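You operate a simulated robot arm through the tools that you are given. There is no shell and no other tool. Be economical: measure what you need, move in short steps, check, and stop when the job is done.

Carry out the task below with a simulated robot arm. There is one attempt and no reset: what you move stays moved.

TASK
Put the measuring cup on the card with the blue head. Then put the tub labelled "1" from the top of the packing bench on top of the pack marked soft and the tub marked "2" on the yellow swatch.

It is judged by the outcome, as a careful person would: the job done as asked, and still so three seconds after it is handed in. It fails if anything else is knocked over, pushed out of place, dropped, spilled or broken.

THE ROBOT
A 6-joint arm with a two-finger parallel gripper, fixed in place. Base frame: the origin is at the foot of the arm, x ahead of it, y to its left, z up; the work surface is at about z = 900. Lengths are in mm, angles in rad, forces in N, time in s.
With the tool pointing down near the work surface it reaches from about 240 to 640 mm from the base axis. Its first joint turns from -1.152 to 1.152 rad. Payload 2.7 kg.
Tool frame: the origin (TCP) lies between the finger pads and is the grasp point; the fingertips stand 23 mm ahead of it; z points along the fingers, y is the line along which they close. The gripper opens to 94 mm. The fingers are 38 mm wide and 10 mm thick; the gripper's body (54 by 96 mm) begins 39 mm behind the TCP.
Orientation is that of the tool frame in the base frame, as a unit quaternion [w, x, y, z]. With the fingers straight down and closing along the base's y, the tool's x points along the base's -x, its y along +y and its z along -z.

THE INTERFACE
- The arm moves only by the tool arm_command. Its argument "increments" is a list of rows, each a list of 7 numbers: the turn, a rotation vector about the tool's x, y, z in rad, then the shift along the tool's x, y, z in m, then the opening, from 0 (shut) to 1 (fully open). In form: [[ax, ay, az, x, y, z, jaw], ...]. A call has 1 to 10 rows; each row is the pose to reach, as a shift and turn from the pose commanded when the call began, along the tool's axes at that moment. A row lasts 0.2 s, in which the tool goes at most 50 mm and 0.15 rad; a call with a longer step from one row to the next is refused whole, and so is a gripper value outside its range. A pose out of reach is approached as far as the arm can. The call stops where the force on the tool passes 40 N (or 10 N more than at its start, if that is more) or the arm is blocked; 0.2 s more then pass. The fingers move at their own pace (about 45 mm/s each) and stop on an object; they squeeze with about 22 N. The grip force told is the motor's: it shows also when the fingers shut on nothing. Time passes only in rows, and 0.2 s behind the last, so rows that repeat a pose let the fingers close. It gives the time, the measured TCP pose, the force on the tool (base axes), the opening and the grip force at its end, in the units of the frame above (readings bear some noise).
- Cameras (640 x 400 px; columns grow to the right, rows downward): "scene" is fixed at [82.4, -426.9, 1431.3]; the picture's right is [0.73, -0.68, 0.00], its down [-0.25, -0.27, -0.93] and it looks along [0.64, 0.68, -0.36] (base axes); focal length 322 px, centre (320, 200). "wrist" rides on the gripper at [-39, 0, -44] in the tool frame; the picture's right is [0.00, -1.00, 0.00], its down [0.97, 0.00, -0.24] and it looks along [0.24, 0.00, 0.97] (tool axes); focal length 218 px, centre (320, 200).
- capture(camera): a new picture of that camera. No time passes.
- measure_at(camera, pixels): for up to 12 pixels [column, row] of the newest picture of that camera ("zoom" is the newest enlarged one), the place [x, y, z] in the base frame of the surface seen there, good to about 2 mm, but the place of the scene camera against the robot may be out by one fixed shift of up to 12 mm in any direction. No time passes.
- inspect(camera, box): a new picture of the part [left, top, right, bottom] of that camera's present view, enlarged. No time passes.
- job_done(): hands the job in; it is judged then, once.

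Work in short steps. Measure before you move; look again where a grasp or a placing could have gone wrong, and mend it. You have 80 turns and 38 pictures in all, the two below and enlarged ones among them. Open the gripper and draw the arm clear of the work before you hand the job in, unless the task says otherwise; then end with one line.

The tools are called after "Request:" by a JSON object that holds its "name" and its "arguments". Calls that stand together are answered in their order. arm_command: Moves the arm, as the interface text tells. Its arguments: {"type":"object","properties":{"increments":{"type":"array","items":{"type":"array","items":{"type":"number"}}}},"required":["increments"]} The other tools are called the same way: capture (camera) takes a picture; measure_at (camera, pixels) gives the place of the surface under pixels of a picture; inspect (camera, box) takes an enlarged picture of a part of a camera's view; job_done () hands the job in.

At the start:

```text
time: 0.0
tcp_pos: [400.1, 179.8, 1199.0]
tool_rot: [0.0, -0.001, 1.0, 0.002]
contact_force: [0.0, -0.4, -0.3]
opening: 94.2
gripper_force: 0.1
```

scene: 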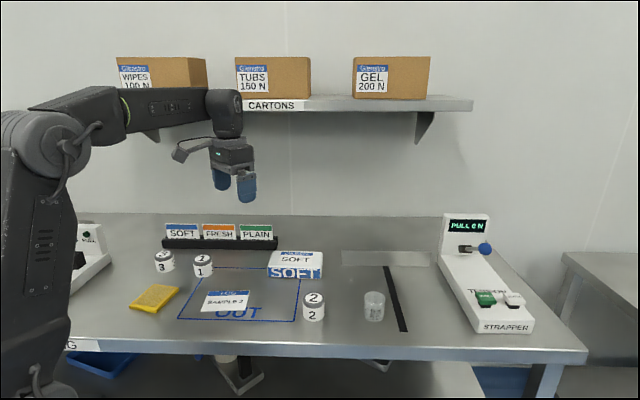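
wrist: 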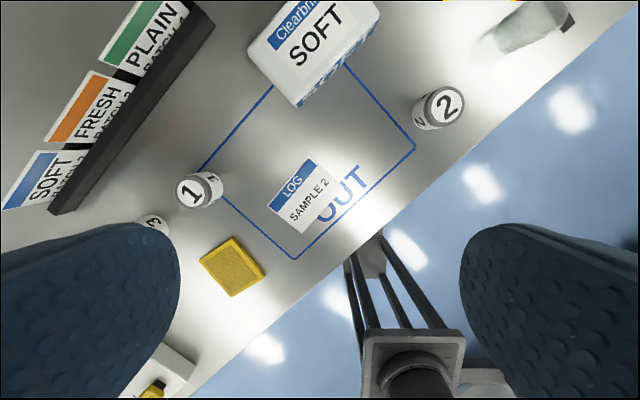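

The scene shows tubs 1 (202,265), 2 (314,306), 3 (164,260), the cup (374,305), a blue-headed LOG card (228,300), the soft pack (296,264) and a yellow swatch (155,298). I'll enlarge and measure.

Request:
{"name": "inspect", "arguments": {"camera": "scene", "box": [120, 210, 420, 350]}}

Request:
{"name": "measure_at", "arguments": {"camera": "wrist", "pixels": [[190, 192], [447, 105], [310, 45], [230, 265], [305, 194], [280, 186], [335, 200], [525, 30], [204, 262], [232, 237], [264, 273], [232, 295]]}}

Request:
{"name": "measure_at", "arguments": {"camera": "scene", "pixels": [[202, 258], [314, 298], [374, 294], [155, 298], [228, 300], [295, 258], [164, 254], [374, 312], [313, 312], [202, 272], [366, 318], [383, 318]]}}

```text
2.13 times, centred on (270, 280) of scene
```

zoom: 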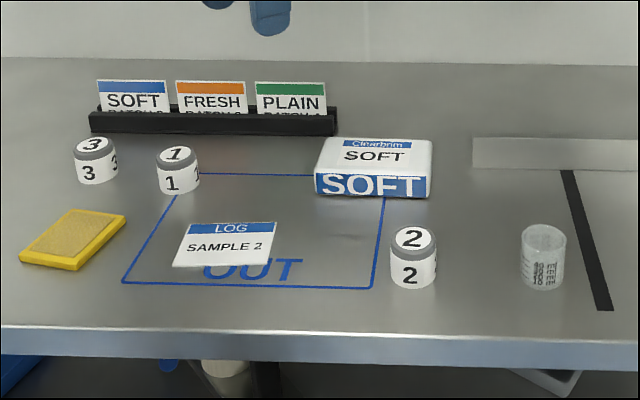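

```text
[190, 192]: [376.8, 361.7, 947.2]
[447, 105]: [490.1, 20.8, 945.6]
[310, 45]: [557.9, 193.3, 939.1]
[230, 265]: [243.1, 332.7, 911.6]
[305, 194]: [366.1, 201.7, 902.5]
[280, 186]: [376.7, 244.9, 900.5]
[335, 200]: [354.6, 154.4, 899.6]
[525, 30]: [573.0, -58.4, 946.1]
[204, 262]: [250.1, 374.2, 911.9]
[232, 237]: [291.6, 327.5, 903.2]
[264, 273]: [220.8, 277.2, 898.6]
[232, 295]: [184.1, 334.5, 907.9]
```

```text
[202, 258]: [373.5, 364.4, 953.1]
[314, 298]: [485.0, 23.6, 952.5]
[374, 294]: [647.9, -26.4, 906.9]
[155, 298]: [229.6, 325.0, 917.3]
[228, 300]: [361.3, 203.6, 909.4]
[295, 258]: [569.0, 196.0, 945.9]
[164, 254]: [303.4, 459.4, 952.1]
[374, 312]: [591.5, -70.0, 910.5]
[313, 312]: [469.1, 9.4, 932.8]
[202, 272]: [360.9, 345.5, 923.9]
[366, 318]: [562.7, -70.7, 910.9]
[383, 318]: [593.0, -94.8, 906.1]
```

The cup is transparent, so I need a closer look. I move over it, high up, to see it with the wrist camera.

Request:
{"name": "arm_command", "arguments": {"increments": [[0, 0, 0, -0.022, -0.034, 0.014, 1], [0, 0, 0, -0.044, -0.068, 0.028, 1], [0, 0, 0, -0.066, -0.102, 0.042, 1], [0, 0, 0, -0.088, -0.136, 0.056, 1], [0, 0, 0, -0.11, -0.17, 0.07, 1], [0, 0, 0, -0.132, -0.204, 0.084, 1], [0, 0, 0, -0.155, -0.238, 0.1, 1], [0, 0, 0, -0.155, -0.238, 0.1, 1]]}}

Request:
{"name": "capture", "arguments": {"camera": "wrist"}}

```text
time: 1.8
tcp_pos: [555.1, -57.6, 1099.6]
tool_rot: [0.0, -0.001, 1.0, 0.002]
contact_force: [-0.6, -0.5, -0.2]
opening: 93.8
gripper_force: 0.0
```

```text
34 pictures are left
```

wrist: 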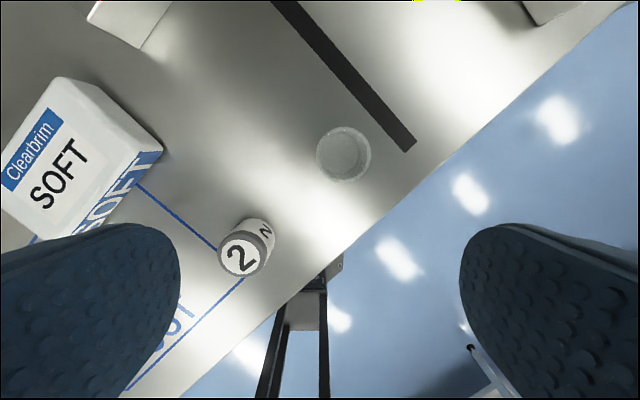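

Request:
{"name": "inspect", "arguments": {"camera": "wrist", "box": [280, 115, 408, 195]}}

Request:
{"name": "measure_at", "arguments": {"camera": "wrist", "pixels": [[343, 150], [318, 152], [370, 152], [343, 130], [343, 182], [341, 170], [240, 258], [345, 127]]}}

```text
5.00 times, centred on (344, 155) of wrist
```

zoom: 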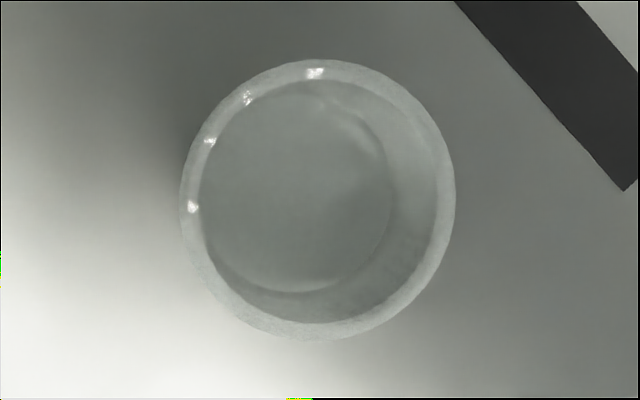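

```text
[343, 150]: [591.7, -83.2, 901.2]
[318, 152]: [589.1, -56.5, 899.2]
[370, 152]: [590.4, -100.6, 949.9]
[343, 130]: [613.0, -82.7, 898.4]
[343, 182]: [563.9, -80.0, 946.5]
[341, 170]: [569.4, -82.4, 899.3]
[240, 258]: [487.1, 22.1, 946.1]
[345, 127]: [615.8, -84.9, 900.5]
```

Cup: rim centre ≈ (587,-78), top z≈950, about 49 mm wide, looks empty. I align above it and descend to z≈930.

Request:
{"name": "arm_command", "arguments": {"increments": [[0, 0, 0, -0.032, -0.0204, 0.0, 1], [0, 0, 0, -0.032, -0.0204, 0.04, 1], [0, 0, 0, -0.032, -0.0204, 0.08, 1], [0, 0, 0, -0.032, -0.0204, 0.11, 1], [0, 0, 0, -0.032, -0.0204, 0.14, 1], [0, 0, 0, -0.032, -0.0204, 0.16, 1], [0, 0, 0, -0.032, -0.0204, 0.17, 1], [0, 0, 0, -0.032, -0.0204, 0.17, 1]]}}

Request:
{"name": "capture", "arguments": {"camera": "wrist"}}

```text
time: 3.6
tcp_pos: [587.5, -77.1, 927.5]
tool_rot: [0.0, -0.001, 1.0, 0.001]
contact_force: [0.1, -0.1, 0.1]
opening: 94.1
gripper_force: 0.1
```

```text
32 pictures are left
```

wrist: 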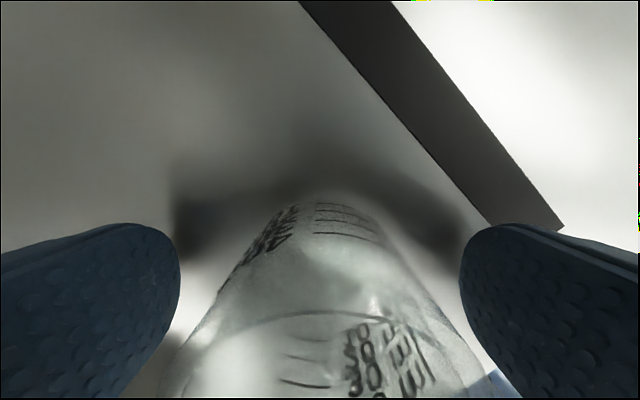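

The cup stands centred between the fingers. I close the jaws.

Request:
{"name": "arm_command", "arguments": {"increments": [[0, 0, 0, 0, 0, 0, 0.7], [0, 0, 0, 0, 0, 0, 0.5], [0, 0, 0, 0, 0, 0, 0.3], [0, 0, 0, 0, 0, 0, 0.3], [0, 0, 0, 0, 0, 0, 0.3], [0, 0, 0, 0, 0, 0, 0.3]]}}

```text
time: 5.0
tcp_pos: [587.8, -77.3, 928.9]
tool_rot: [0.0, -0.001, 1.0, 0.002]
contact_force: [0.7, -0.2, 0.3]
opening: 44.6
gripper_force: 21.9
```

Held (44.6 mm, 21.9 N). Lift straight up by 110 mm and check.

Request:
{"name": "arm_command", "arguments": {"increments": [[0, 0, 0, 0, 0, -0.01, 0.3], [0, 0, 0, 0, 0, -0.03, 0.3], [0, 0, 0, 0, 0, -0.055, 0.3], [0, 0, 0, 0, 0, -0.08, 0.3], [0, 0, 0, 0, 0, -0.1, 0.3], [0, 0, 0, 0, 0, -0.11, 0.3]]}}

Request:
{"name": "arm_command", "arguments": {"increments": [[0, 0, 0, 0.012, 0.015, 0, 0.3], [0, 0, 0, 0.036, 0.045, 0, 0.3], [0, 0, 0, 0.06, 0.075, 0, 0.3], [0, 0, 0, 0.086, 0.107, 0, 0.3], [0, 0, 0, 0.112, 0.14, 0, 0.3], [0, 0, 0, 0.138, 0.173, 0, 0.3], [0, 0, 0, 0.164, 0.206, 0, 0.3], [0, 0, 0, 0.19, 0.239, 0, 0.3], [0, 0, 0, 0.21, 0.264, 0, 0.3], [0, 0, 0, 0.222, 0.278, 0, 0.3]]}}

Request:
{"name": "capture", "arguments": {"camera": "scene"}}

Request:
{"name": "capture", "arguments": {"camera": "wrist"}}

```text
time: 6.4
tcp_pos: [586.8, -77.5, 1039.6]
tool_rot: [0.001, -0.001, 1.0, 0.002]
contact_force: [-0.1, 0.7, 0.1]
opening: 44.8
gripper_force: 21.8
```

```text
time: 8.6
tcp_pos: [364.3, 201.7, 1039.0]
tool_rot: [0.001, -0.001, 1.0, 0.002]
contact_force: [-1.1, 0.1, 0.1]
opening: 44.8
gripper_force: 21.6
```

```text
31 pictures are left
```

scene: 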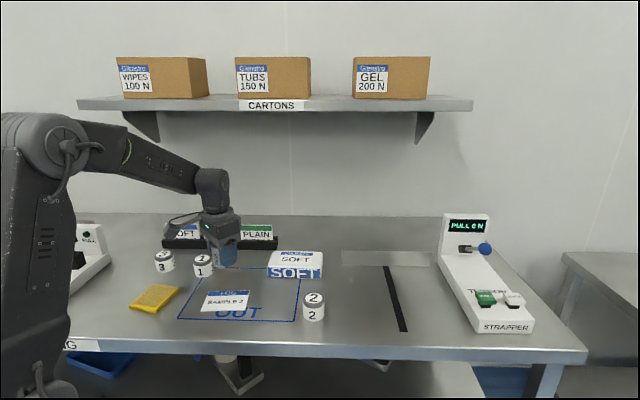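

```text
30 pictures are left
```

wrist: 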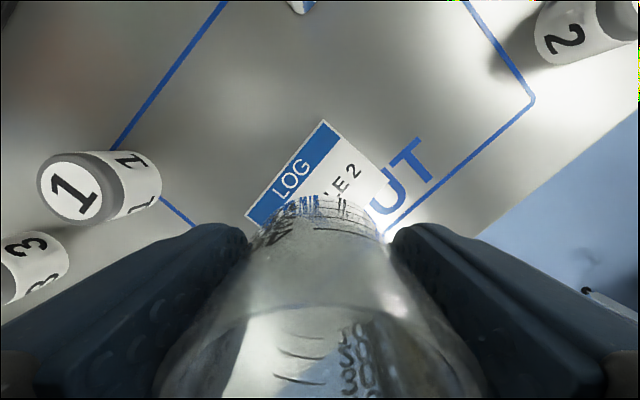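

The cup is held upright above the card. I measure the card's corners for its exact centre.

Request:
{"name": "measure_at", "arguments": {"camera": "scene", "pixels": [[209, 292], [248, 291], [243, 310], [203, 310], [226, 301], [150, 286], [133, 305], [177, 290], [160, 311]]}}

Request:
{"name": "measure_at", "arguments": {"camera": "wrist", "pixels": [[323, 124], [250, 214], [292, 182]]}}

```text
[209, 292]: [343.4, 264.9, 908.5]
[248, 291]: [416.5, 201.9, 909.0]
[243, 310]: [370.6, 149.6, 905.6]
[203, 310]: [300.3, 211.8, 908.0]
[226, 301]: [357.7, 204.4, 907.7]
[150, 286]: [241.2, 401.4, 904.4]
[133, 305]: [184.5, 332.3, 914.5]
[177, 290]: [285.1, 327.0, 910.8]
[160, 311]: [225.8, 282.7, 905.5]
```

```text
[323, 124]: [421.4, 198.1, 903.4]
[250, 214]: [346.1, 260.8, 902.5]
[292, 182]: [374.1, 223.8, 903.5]
```

Card centre ≈ (362,204), and the TCP is at (364,202), so it lies well inside. I lower slowly to the grasp height plus card thickness.

Request:
{"name": "arm_command", "arguments": {"increments": [[0, 0, 0, 0.002, 0.002, 0.03, 0.3], [0, 0, 0, 0.002, 0.002, 0.06, 0.3], [0, 0, 0, 0.002, 0.002, 0.085, 0.3], [0, 0, 0, 0.002, 0.002, 0.098, 0.3], [0, 0, 0, 0.002, 0.002, 0.103, 0.3], [0, 0, 0, 0.002, 0.002, 0.106, 0.3], [0, 0, 0, 0.002, 0.002, 0.108, 0.3], [0, 0, 0, 0.002, 0.002, 0.108, 0.3]]}}

```text
time: 10.4
tcp_pos: [363.4, 202.4, 931.4]
tool_rot: [0.001, -0.001, 1.0, 0.001]
contact_force: [-0.7, 0.2, 3.1]
opening: 44.8
gripper_force: 21.9
```

A 3 N upward force suggests first contact. I press one millimetre more to confirm it.

Request:
{"name": "arm_command", "arguments": {"increments": [[0, 0, 0, 0, 0, 0.001, 0.3], [0, 0, 0, 0, 0, 0.001, 0.3]]}}

```text
time: 11.0
tcp_pos: [362.6, 202.8, 930.9]
tool_rot: [0.001, 0.0, 1.0, 0.002]
contact_force: [-1.8, -1.3, 13.8]
opening: 44.9
gripper_force: 22.3
```

It is seated (13.8 N). I ease the press by 0.5 mm, open, and lift clear.

Request:
{"name": "arm_command", "arguments": {"increments": [[0, 0, 0, 0, 0, -0.0008, 0.3], [0, 0, 0, 0, 0, -0.0008, 0.6], [0, 0, 0, 0, 0, -0.0008, 0.8], [0, 0, 0, 0, 0, -0.0008, 0.9], [0, 0, 0, 0, 0, -0.0008, 0.9], [0, 0, 0, 0, 0, -0.0008, 0.9]]}}

Request:
{"name": "arm_command", "arguments": {"increments": [[0, 0, 0, 0, 0, -0.02, 0.9], [0, 0, 0, 0, 0, -0.05, 0.9], [0, 0, 0, 0, 0, -0.09, 0.9], [0, 0, 0, 0, 0, -0.13, 0.9], [0, 0, 0, 0, 0, -0.16, 0.9], [0, 0, 0, 0, 0, -0.18, 0.9]]}}

Request:
{"name": "capture", "arguments": {"camera": "wrist"}}

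Request:
{"name": "inspect", "arguments": {"camera": "scene", "box": [120, 210, 420, 350]}}

```text
time: 12.4
tcp_pos: [362.8, 202.3, 930.6]
tool_rot: [0.0, -0.001, 1.0, 0.002]
contact_force: [0.4, 0.6, 0.9]
opening: 84.9
gripper_force: 0.1
```

```text
time: 13.8
tcp_pos: [363.1, 203.3, 1110.8]
tool_rot: [0.0, -0.001, 1.0, 0.001]
contact_force: [0.2, -1.1, -0.3]
opening: 84.9
gripper_force: 0.0
```

```text
29 pictures are left
```

wrist: 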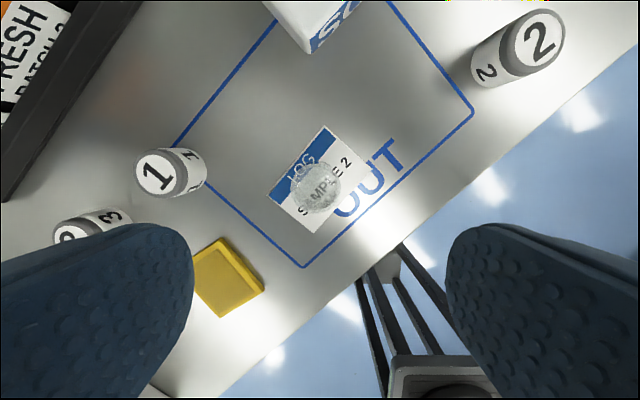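

```text
2.13 times, centred on (270, 280) of scene
```

zoom: 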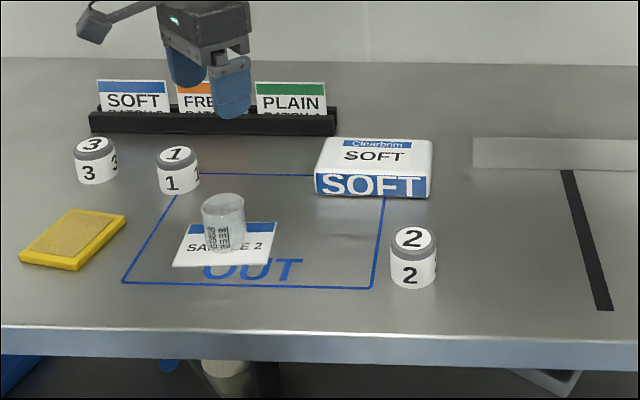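

The cup is upright on the card. Next is tub 1: I measure tub tops, tub 3 and the rack for clearance.

Request:
{"name": "measure_at", "arguments": {"camera": "wrist", "pixels": [[157, 174], [138, 174], [175, 174], [157, 152], [157, 195], [73, 236], [60, 80], [10, 190], [40, 20], [540, 40], [225, 275]]}}

Request:
{"name": "measure_at", "arguments": {"camera": "zoom", "pixels": [[177, 154], [160, 155], [195, 155], [106, 120], [130, 90], [95, 146], [280, 130], [375, 145], [320, 165], [428, 165], [385, 140], [360, 162]]}}

```text
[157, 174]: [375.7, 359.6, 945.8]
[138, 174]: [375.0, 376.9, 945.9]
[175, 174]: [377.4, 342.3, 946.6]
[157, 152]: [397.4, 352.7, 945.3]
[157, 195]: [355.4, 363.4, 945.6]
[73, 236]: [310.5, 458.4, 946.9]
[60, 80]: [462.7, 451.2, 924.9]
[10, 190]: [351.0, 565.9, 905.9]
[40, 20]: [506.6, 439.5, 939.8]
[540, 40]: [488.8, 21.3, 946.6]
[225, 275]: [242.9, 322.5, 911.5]
```

```text
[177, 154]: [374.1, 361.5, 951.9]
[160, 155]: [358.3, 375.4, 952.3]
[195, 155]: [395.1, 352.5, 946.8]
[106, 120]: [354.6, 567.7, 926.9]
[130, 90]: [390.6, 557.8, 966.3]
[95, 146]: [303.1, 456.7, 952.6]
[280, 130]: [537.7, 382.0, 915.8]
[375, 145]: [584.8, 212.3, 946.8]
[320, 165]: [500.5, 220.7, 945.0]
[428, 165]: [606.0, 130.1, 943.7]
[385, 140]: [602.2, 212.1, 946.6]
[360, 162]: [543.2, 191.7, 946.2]
```

Tub 1: centre ≈ (376,360), top z 946, with clear room round it. I go over it and descend to z≈955 first.

Request:
{"name": "arm_command", "arguments": {"increments": [[0, 0, 0, -0.003, 0.035, 0, 1], [0, 0, 0, -0.006, 0.075, 0, 1], [0, 0, 0, -0.009, 0.115, 0, 1], [0, 0, 0, -0.013, 0.1565, 0, 1], [0, 0, 0, -0.013, 0.1565, 0.03, 1], [0, 0, 0, -0.013, 0.1565, 0.06, 1], [0, 0, 0, -0.013, 0.1565, 0.07, 1], [0, 0, 0, -0.013, 0.1565, 0.07, 1]]}}

Request:
{"name": "capture", "arguments": {"camera": "wrist"}}

```text
time: 15.6
tcp_pos: [375.3, 357.8, 1040.5]
tool_rot: [-0.001, -0.001, 1.0, 0.002]
contact_force: [0.7, -0.4, 0.4]
opening: 94.0
gripper_force: 0.0
```

```text
27 pictures are left
```

wrist: 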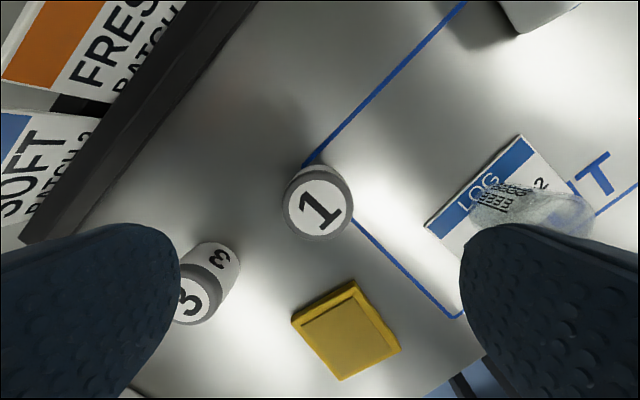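

Request:
{"name": "arm_command", "arguments": {"increments": [[0, 0, 0, 0, 0.002, 0.03, 1], [0, 0, 0, 0, 0.002, 0.06, 1], [0, 0, 0, 0, 0.002, 0.085, 1], [0, 0, 0, 0, 0.002, 0.102, 1], [0, 0, 0, 0, 0.002, 0.11, 1], [0, 0, 0, 0, 0.002, 0.11, 1]]}}

Request:
{"name": "arm_command", "arguments": {"increments": [[0, 0, 0, 0, 0, 0, 0.7], [0, 0, 0, 0, 0, 0, 0.5], [0, 0, 0, 0, 0, 0, 0.3], [0, 0, 0, 0, 0, 0, 0.2], [0, 0, 0, 0, 0, 0, 0.2], [0, 0, 0, 0, 0, 0, 0.2]]}}

Request:
{"name": "arm_command", "arguments": {"increments": [[0, 0, 0, 0, 0, -0.01, 0.2], [0, 0, 0, 0, 0, -0.03, 0.2], [0, 0, 0, 0, 0, -0.06, 0.2], [0, 0, 0, 0, 0, -0.09, 0.2], [0, 0, 0, 0, 0, -0.12, 0.2], [0, 0, 0, 0, 0, -0.13, 0.2]]}}

Request:
{"name": "capture", "arguments": {"camera": "wrist"}}

```text
time: 17.0
tcp_pos: [376.9, 361.4, 932.4]
tool_rot: [0.0, 0.0, 1.0, 0.001]
contact_force: [-0.3, -0.2, 0.2]
opening: 94.1
gripper_force: 0.1
```

```text
time: 18.4
tcp_pos: [376.3, 360.7, 931.4]
tool_rot: [0.0, -0.001, 1.0, 0.001]
contact_force: [-0.2, 0.2, 0.7]
opening: 48.1
gripper_force: 22.6
```

```text
time: 19.8
tcp_pos: [376.8, 361.0, 1061.1]
tool_rot: [0.0, 0.0, 1.0, 0.002]
contact_force: [-0.2, -0.6, -0.5]
opening: 48.2
gripper_force: 22.2
```

```text
26 pictures are left
```

wrist: 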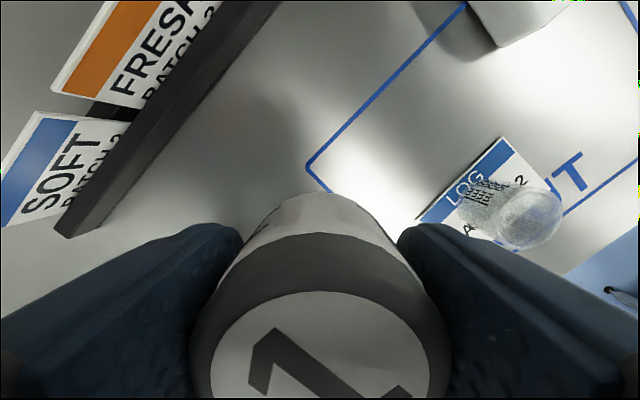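

Tub 1 is held. I measure the pack's top corners in the last enlarged scene view.

Request:
{"name": "measure_at", "arguments": {"camera": "zoom", "pixels": [[332, 140], [426, 142], [426, 174], [320, 170], [375, 157], [330, 155], [428, 158], [380, 172], [318, 192], [428, 194]]}}

```text
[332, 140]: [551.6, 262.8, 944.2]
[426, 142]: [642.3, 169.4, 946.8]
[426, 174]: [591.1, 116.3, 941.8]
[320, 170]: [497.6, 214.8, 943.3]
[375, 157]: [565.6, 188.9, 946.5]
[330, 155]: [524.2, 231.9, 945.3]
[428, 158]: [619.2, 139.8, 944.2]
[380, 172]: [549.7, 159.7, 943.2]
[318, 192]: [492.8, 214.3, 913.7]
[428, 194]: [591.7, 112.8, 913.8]
```

Pack top centre ≈ (573,189), z≈940 after the scene shift. I carry the tub over it at height.

Request:
{"name": "arm_command", "arguments": {"increments": [[0, 0, 0, -0.01, -0.009, 0, 0.2], [0, 0, 0, -0.035, -0.031, 0, 0.2], [0, 0, 0, -0.065, -0.057, 0, 0.2], [0, 0, 0, -0.095, -0.084, 0, 0.2], [0, 0, 0, -0.125, -0.11, 0, 0.2], [0, 0, 0, -0.155, -0.137, 0, 0.2], [0, 0, 0, -0.182, -0.161, 0, 0.2], [0, 0, 0, -0.195, -0.172, 0, 0.2], [0, 0, 0, -0.195, -0.172, 0, 0.2]]}}

Request:
{"name": "capture", "arguments": {"camera": "wrist"}}

Request:
{"name": "inspect", "arguments": {"camera": "scene", "box": [200, 200, 360, 300]}}

```text
time: 21.8
tcp_pos: [571.3, 190.8, 1061.3]
tool_rot: [0.0, 0.0, 1.0, 0.001]
contact_force: [0.2, 0.8, -0.5]
opening: 47.8
gripper_force: 22.3
```

```text
25 pictures are left
```

wrist: 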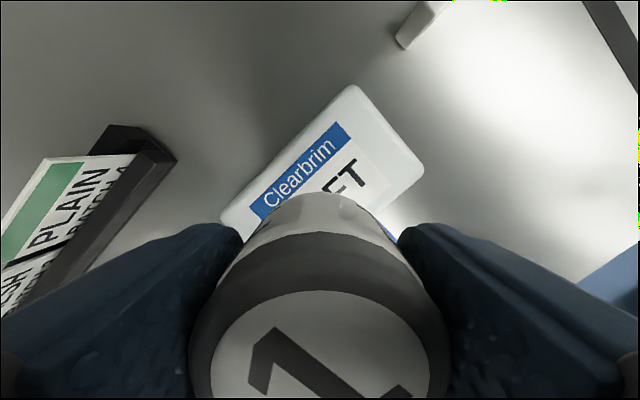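

```text
4.00 times, centred on (280, 250) of scene
```

zoom: 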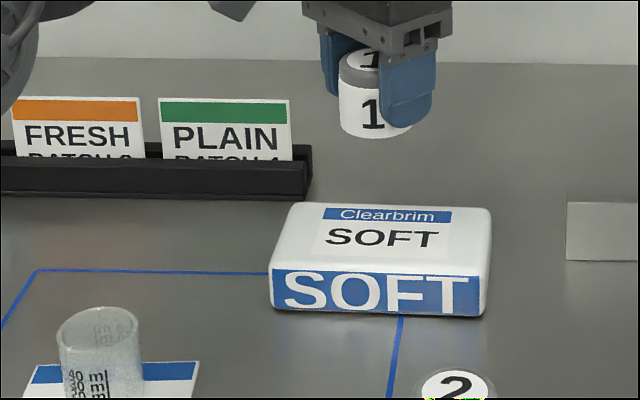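

Request:
{"name": "measure_at", "arguments": {"camera": "wrist", "pixels": [[352, 92], [420, 168], [226, 215], [260, 180], [340, 185], [390, 130]]}}

```text
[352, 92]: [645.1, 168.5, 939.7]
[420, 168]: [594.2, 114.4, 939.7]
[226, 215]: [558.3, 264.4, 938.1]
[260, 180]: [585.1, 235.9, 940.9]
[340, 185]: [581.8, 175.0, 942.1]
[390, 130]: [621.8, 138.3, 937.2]
```

The pack centre is confirmed at ≈ (576,189), top z≈941. I lower to just above contact (expected TCP ≈ 972).

Request:
{"name": "arm_command", "arguments": {"increments": [[0, 0, 0, -0.004, -0.001, 0.03, 0.2], [0, 0, 0, -0.004, -0.001, 0.055, 0.2], [0, 0, 0, -0.004, -0.001, 0.072, 0.2], [0, 0, 0, -0.004, -0.001, 0.08, 0.2], [0, 0, 0, -0.004, -0.001, 0.084, 0.2], [0, 0, 0, -0.004, -0.001, 0.087, 0.2], [0, 0, 0, -0.004, -0.001, 0.087, 0.2]]}}

```text
time: 23.4
tcp_pos: [574.9, 189.6, 974.0]
tool_rot: [0.0, -0.001, 1.0, 0.0]
contact_force: [1.1, -0.4, -1.3]
opening: 48.1
gripper_force: 21.7
```

Request:
{"name": "arm_command", "arguments": {"increments": [[0, 0, 0, 0, 0, 0.001, 0.2], [0, 0, 0, 0, 0, 0.002, 0.2], [0, 0, 0, 0, 0, 0.002, 0.2]]}}

```text
time: 24.2
tcp_pos: [575.2, 188.7, 971.1]
tool_rot: [0.0, -0.001, 1.0, 0.002]
contact_force: [-0.2, 0.3, -0.4]
opening: 47.8
gripper_force: 21.9
```

No contact force yet, so I go down another millimetre or two.

Request:
{"name": "arm_command", "arguments": {"increments": [[0, 0, 0, 0, 0, 0.0007, 0.2], [0, 0, 0, 0, 0, 0.0015, 0.2], [0, 0, 0, 0, 0, 0.0015, 0.2]]}}

```text
time: 25.0
tcp_pos: [575.0, 189.1, 971.8]
tool_rot: [0.002, -0.001, 1.0, 0.001]
contact_force: [-0.5, 0.2, 10.5]
opening: 47.9
gripper_force: 22.5
```

Contact at 10.5 N: the tub is seated. I release it gently and lift.

Request:
{"name": "arm_command", "arguments": {"increments": [[0, 0, 0, 0, 0, -0.0005, 0.2], [0, 0, 0, 0, 0, -0.0005, 0.6], [0, 0, 0, 0, 0, -0.0005, 0.8], [0, 0, 0, 0, 0, -0.0005, 0.9], [0, 0, 0, 0, 0, -0.0005, 0.9], [0, 0, 0, 0, 0, -0.0005, 0.9]]}}

Request:
{"name": "arm_command", "arguments": {"increments": [[0, 0, 0, 0, 0, -0.02, 0.9], [0, 0, 0, 0, 0, -0.05, 0.9], [0, 0, 0, 0, 0, -0.08, 0.9], [0, 0, 0, 0, 0, -0.1, 0.9], [0, 0, 0, 0, 0, -0.11, 0.9]]}}

Request:
{"name": "inspect", "arguments": {"camera": "scene", "box": [120, 210, 420, 350]}}

```text
time: 26.4
tcp_pos: [574.8, 188.3, 970.1]
tool_rot: [0.0, -0.001, 1.0, 0.003]
contact_force: [-0.2, 0.2, 0.3]
opening: 84.6
gripper_force: 0.0
```

```text
time: 27.6
tcp_pos: [575.1, 188.3, 1081.3]
tool_rot: [0.0, -0.001, 1.0, 0.001]
contact_force: [1.1, 0.0, 0.1]
opening: 84.6
gripper_force: 0.0
```

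```text
2.13 times, centred on (270, 280) of scene
```

zoom: 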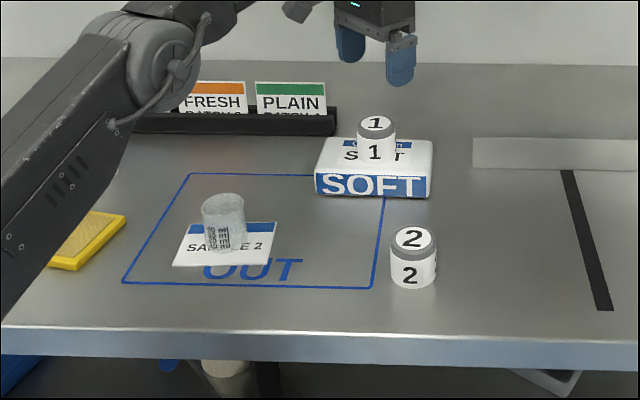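

Tub 1 stands on the pack. Tub 2 is at ≈ (488,21.5); I move above it and check with the wrist camera.

Request:
{"name": "arm_command", "arguments": {"increments": [[0, 0, 0, 0.018, -0.034, 0, 1], [0, 0, 0, 0.036, -0.068, 0, 1], [0, 0, 0, 0.054, -0.102, 0, 1], [0, 0, 0, 0.072, -0.136, 0, 1], [0, 0, 0, 0.087, -0.167, 0, 1], [0, 0, 0, 0.087, -0.167, 0.03, 1], [0, 0, 0, 0.087, -0.167, 0.04, 1], [0, 0, 0, 0.087, -0.167, 0.04, 1]]}}

Request:
{"name": "capture", "arguments": {"camera": "wrist"}}

Request:
{"name": "measure_at", "arguments": {"camera": "wrist", "pixels": [[320, 215], [300, 215], [340, 215], [320, 200], [320, 230]]}}

```text
time: 29.4
tcp_pos: [488.2, 21.4, 1040.2]
tool_rot: [0.001, -0.001, 1.0, 0.001]
contact_force: [-0.3, 0.5, 0.8]
opening: 94.2
gripper_force: 0.0
```

```text
22 pictures are left
```

wrist: 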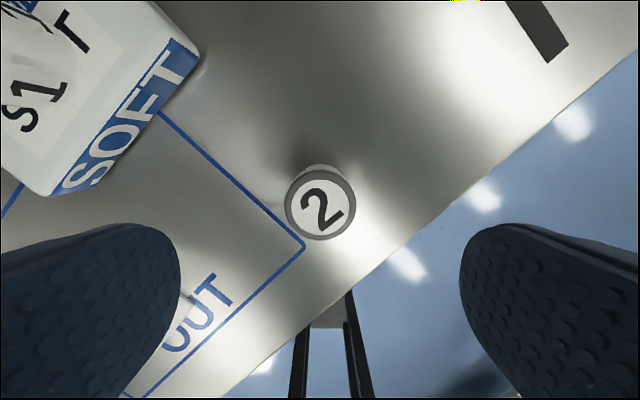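

```text
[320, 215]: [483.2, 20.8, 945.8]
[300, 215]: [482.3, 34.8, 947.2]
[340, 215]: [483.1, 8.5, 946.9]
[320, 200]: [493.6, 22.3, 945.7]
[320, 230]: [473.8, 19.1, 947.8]
```

It is centred. I descend, grip and lift.

Request:
{"name": "arm_command", "arguments": {"increments": [[0, 0, 0, -0.001, 0, 0.03, 1], [0, 0, 0, -0.001, 0, 0.06, 1], [0, 0, 0, -0.001, 0, 0.085, 1], [0, 0, 0, -0.001, 0, 0.102, 1], [0, 0, 0, -0.001, 0, 0.109, 1], [0, 0, 0, -0.001, 0, 0.109, 1]]}}

Request:
{"name": "arm_command", "arguments": {"increments": [[0, 0, 0, 0, 0, 0, 0.7], [0, 0, 0, 0, 0, 0, 0.5], [0, 0, 0, 0, 0, 0, 0.3], [0, 0, 0, 0, 0, 0, 0.2], [0, 0, 0, 0, 0, 0, 0.2], [0, 0, 0, 0, 0, 0, 0.2]]}}

Request:
{"name": "arm_command", "arguments": {"increments": [[0, 0, 0, 0, 0, -0.01, 0.2], [0, 0, 0, 0, 0, -0.03, 0.2], [0, 0, 0, 0, 0, -0.06, 0.2], [0, 0, 0, 0, 0, -0.09, 0.2], [0, 0, 0, 0, 0, -0.12, 0.2], [0, 0, 0, 0, 0, -0.13, 0.2]]}}

```text
time: 30.8
tcp_pos: [489.8, 22.6, 931.3]
tool_rot: [0.0, -0.001, 1.0, 0.001]
contact_force: [-0.2, 0.2, 0.1]
opening: 94.0
gripper_force: 0.1
```

```text
time: 32.2
tcp_pos: [488.6, 21.4, 931.5]
tool_rot: [-0.001, -0.001, 1.0, 0.001]
contact_force: [0.0, 0.7, 0.3]
opening: 48.5
gripper_force: 21.4
```

```text
time: 33.6
tcp_pos: [488.0, 21.0, 1061.4]
tool_rot: [0.0, -0.002, 1.0, 0.002]
contact_force: [-0.4, 0.3, -0.5]
opening: 48.6
gripper_force: 21.8
```

Tub 2 is held. I carry it at height toward the swatch at ≈ (238,328), in two calls.

Request:
{"name": "arm_command", "arguments": {"increments": [[0, 0, 0, 0.01, 0.012, 0, 0.2], [0, 0, 0, 0.03, 0.037, 0, 0.2], [0, 0, 0, 0.053, 0.065, 0, 0.2], [0, 0, 0, 0.077, 0.095, 0, 0.2], [0, 0, 0, 0.102, 0.125, 0, 0.2], [0, 0, 0, 0.127, 0.156, 0, 0.2], [0, 0, 0, 0.15, 0.184, 0, 0.2], [0, 0, 0, 0.17, 0.209, 0, 0.2], [0, 0, 0, 0.18, 0.221, 0, 0.2]]}}

Request:
{"name": "capture", "arguments": {"camera": "wrist"}}

Request:
{"name": "inspect", "arguments": {"camera": "scene", "box": [100, 240, 260, 340]}}

```text
time: 35.6
tcp_pos: [309.4, 242.9, 1061.0]
tool_rot: [0.0, -0.001, 1.0, 0.001]
contact_force: [-0.5, -0.7, -2.0]
opening: 48.8
gripper_force: 21.7
```

```text
21 pictures are left
```

wrist: 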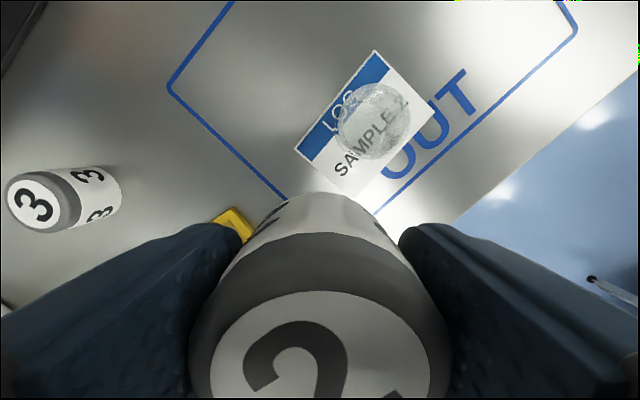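

```text
4.00 times, centred on (180, 290) of scene
```

zoom: 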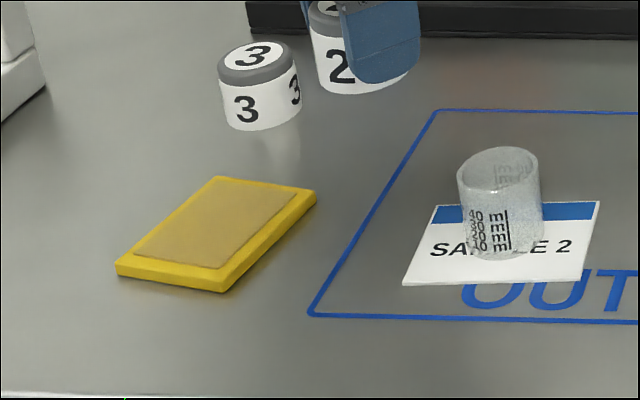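

Request:
{"name": "measure_at", "arguments": {"camera": "zoom", "pixels": [[217, 180], [310, 193], [222, 284], [122, 266], [212, 225], [225, 183], [295, 192], [215, 264], [140, 255], [250, 235]]}}

```text
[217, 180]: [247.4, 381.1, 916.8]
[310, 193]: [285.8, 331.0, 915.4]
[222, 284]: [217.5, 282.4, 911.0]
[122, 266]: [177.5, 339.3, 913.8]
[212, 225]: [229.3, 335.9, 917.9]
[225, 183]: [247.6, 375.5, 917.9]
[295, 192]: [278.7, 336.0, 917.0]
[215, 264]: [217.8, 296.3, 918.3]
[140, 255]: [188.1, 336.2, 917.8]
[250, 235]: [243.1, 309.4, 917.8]
```

Swatch centre after shift ≈ (236.5,332), top z≈911.5. I go over it and lower toward contact (expected TCP ≈ 943).

Request:
{"name": "arm_command", "arguments": {"increments": [[0, 0, 0, 0.012, 0.014, 0, 0.2], [0, 0, 0, 0.034, 0.042, 0, 0.2], [0, 0, 0, 0.058, 0.07, 0, 0.2], [0, 0, 0, 0.073, 0.089, 0.0, 0.2], [0, 0, 0, 0.073, 0.089, 0.03, 0.2], [0, 0, 0, 0.073, 0.089, 0.065, 0.2], [0, 0, 0, 0.073, 0.089, 0.09, 0.2], [0, 0, 0, 0.073, 0.089, 0.107, 0.2], [0, 0, 0, 0.073, 0.089, 0.114, 0.2], [0, 0, 0, 0.073, 0.089, 0.114, 0.2]]}}

Request:
{"name": "inspect", "arguments": {"camera": "scene", "box": [100, 240, 260, 340]}}

```text
time: 37.8
tcp_pos: [234.6, 330.2, 949.2]
tool_rot: [0.0, -0.001, 1.0, 0.001]
contact_force: [0.3, -0.1, -0.8]
opening: 48.7
gripper_force: 22.5
```

```text
4.00 times, centred on (180, 290) of scene
```

zoom: 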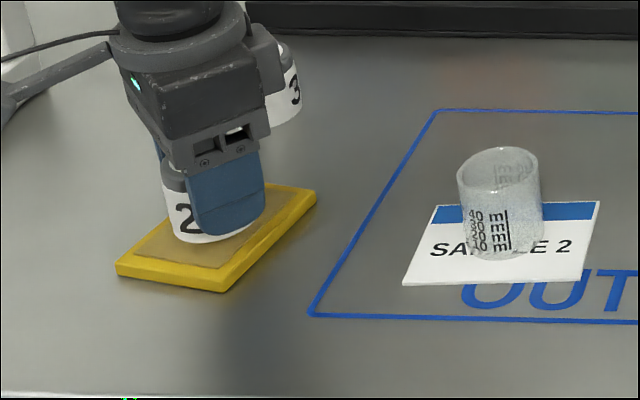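

The tub is over the middle of the swatch. I lower it in small steps.

Request:
{"name": "arm_command", "arguments": {"increments": [[0, 0, 0, 0, 0, 0.002, 0.2], [0, 0, 0, 0, 0, 0.004, 0.2], [0, 0, 0, 0, 0, 0.0055, 0.2], [0, 0, 0, 0, 0, 0.0055, 0.2]]}}

```text
time: 38.8
tcp_pos: [236.7, 331.8, 943.0]
tool_rot: [0.001, -0.001, 1.0, 0.002]
contact_force: [-3.1, -3.2, 11.1]
opening: 48.4
gripper_force: 22.0
```

Seated (11 N). I release and lift.

Request:
{"name": "arm_command", "arguments": {"increments": [[0, 0, 0, 0, 0, -0.0005, 0.2], [0, 0, 0, 0, 0, -0.0005, 0.6], [0, 0, 0, 0, 0, -0.0005, 0.8], [0, 0, 0, 0, 0, -0.0005, 0.9], [0, 0, 0, 0, 0, -0.0005, 0.9], [0, 0, 0, 0, 0, -0.0005, 0.9]]}}

Request:
{"name": "arm_command", "arguments": {"increments": [[0, 0, 0, 0, 0, -0.02, 0.9], [0, 0, 0, 0, 0, -0.05, 0.9], [0, 0, 0, 0, 0, -0.09, 0.9], [0, 0, 0, 0, 0, -0.13, 0.9], [0, 0, 0, 0, 0, -0.17, 0.9], [0, 0, 0, 0, 0, -0.2, 0.9], [0, 0, 0, -0.03, 0, -0.23, 0.9], [0, 0, 0, -0.06, 0, -0.25, 0.9], [0, 0, 0, -0.08, 0, -0.25, 0.9]]}}

Request:
{"name": "capture", "arguments": {"camera": "scene"}}

Request:
{"name": "inspect", "arguments": {"camera": "scene", "box": [120, 210, 420, 350]}}

Request:
{"name": "capture", "arguments": {"camera": "wrist"}}

```text
time: 40.2
tcp_pos: [235.8, 330.6, 943.2]
tool_rot: [0.001, -0.001, 1.0, 0.001]
contact_force: [-0.4, -0.8, 0.2]
opening: 84.8
gripper_force: 0.1
```

```text
time: 42.2
tcp_pos: [315.5, 329.7, 1192.4]
tool_rot: [0.0, -0.001, 1.0, 0.001]
contact_force: [-0.4, 0.2, 0.0]
opening: 84.6
gripper_force: 0.0
```

```text
18 pictures are left
```

scene: 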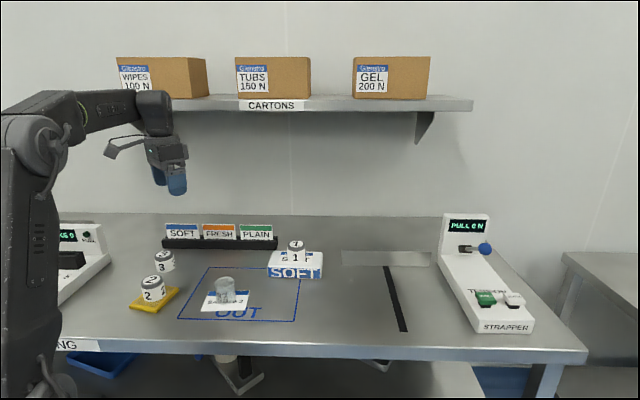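

```text
2.13 times, centred on (270, 280) of scene
```

zoom: 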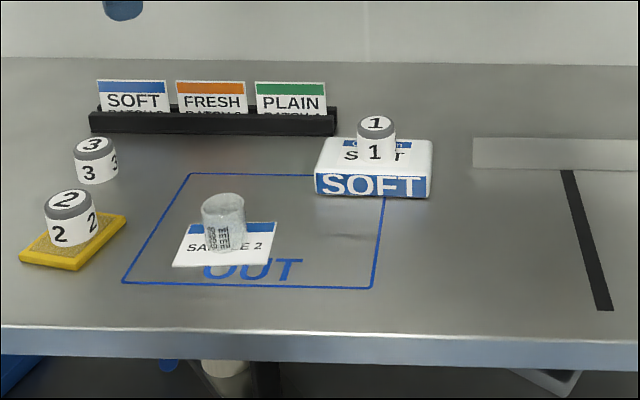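

```text
16 pictures are left
```

wrist: 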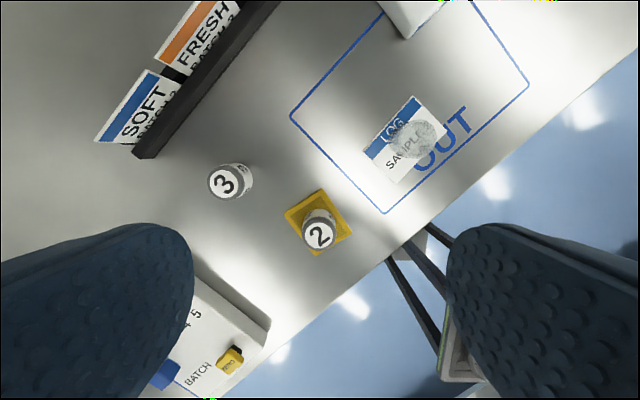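

All three items are upright in their places, nothing else has moved, and the arm is clear. I hand the job in.

Request:
{"name": "job_done", "arguments": {}}

```text
The job is handed in.
```

The measuring cup is on the blue-headed LOG card, tub 1 is on top of the SOFT pack, and tub 2 is on the yellow swatch; the job is handed in.
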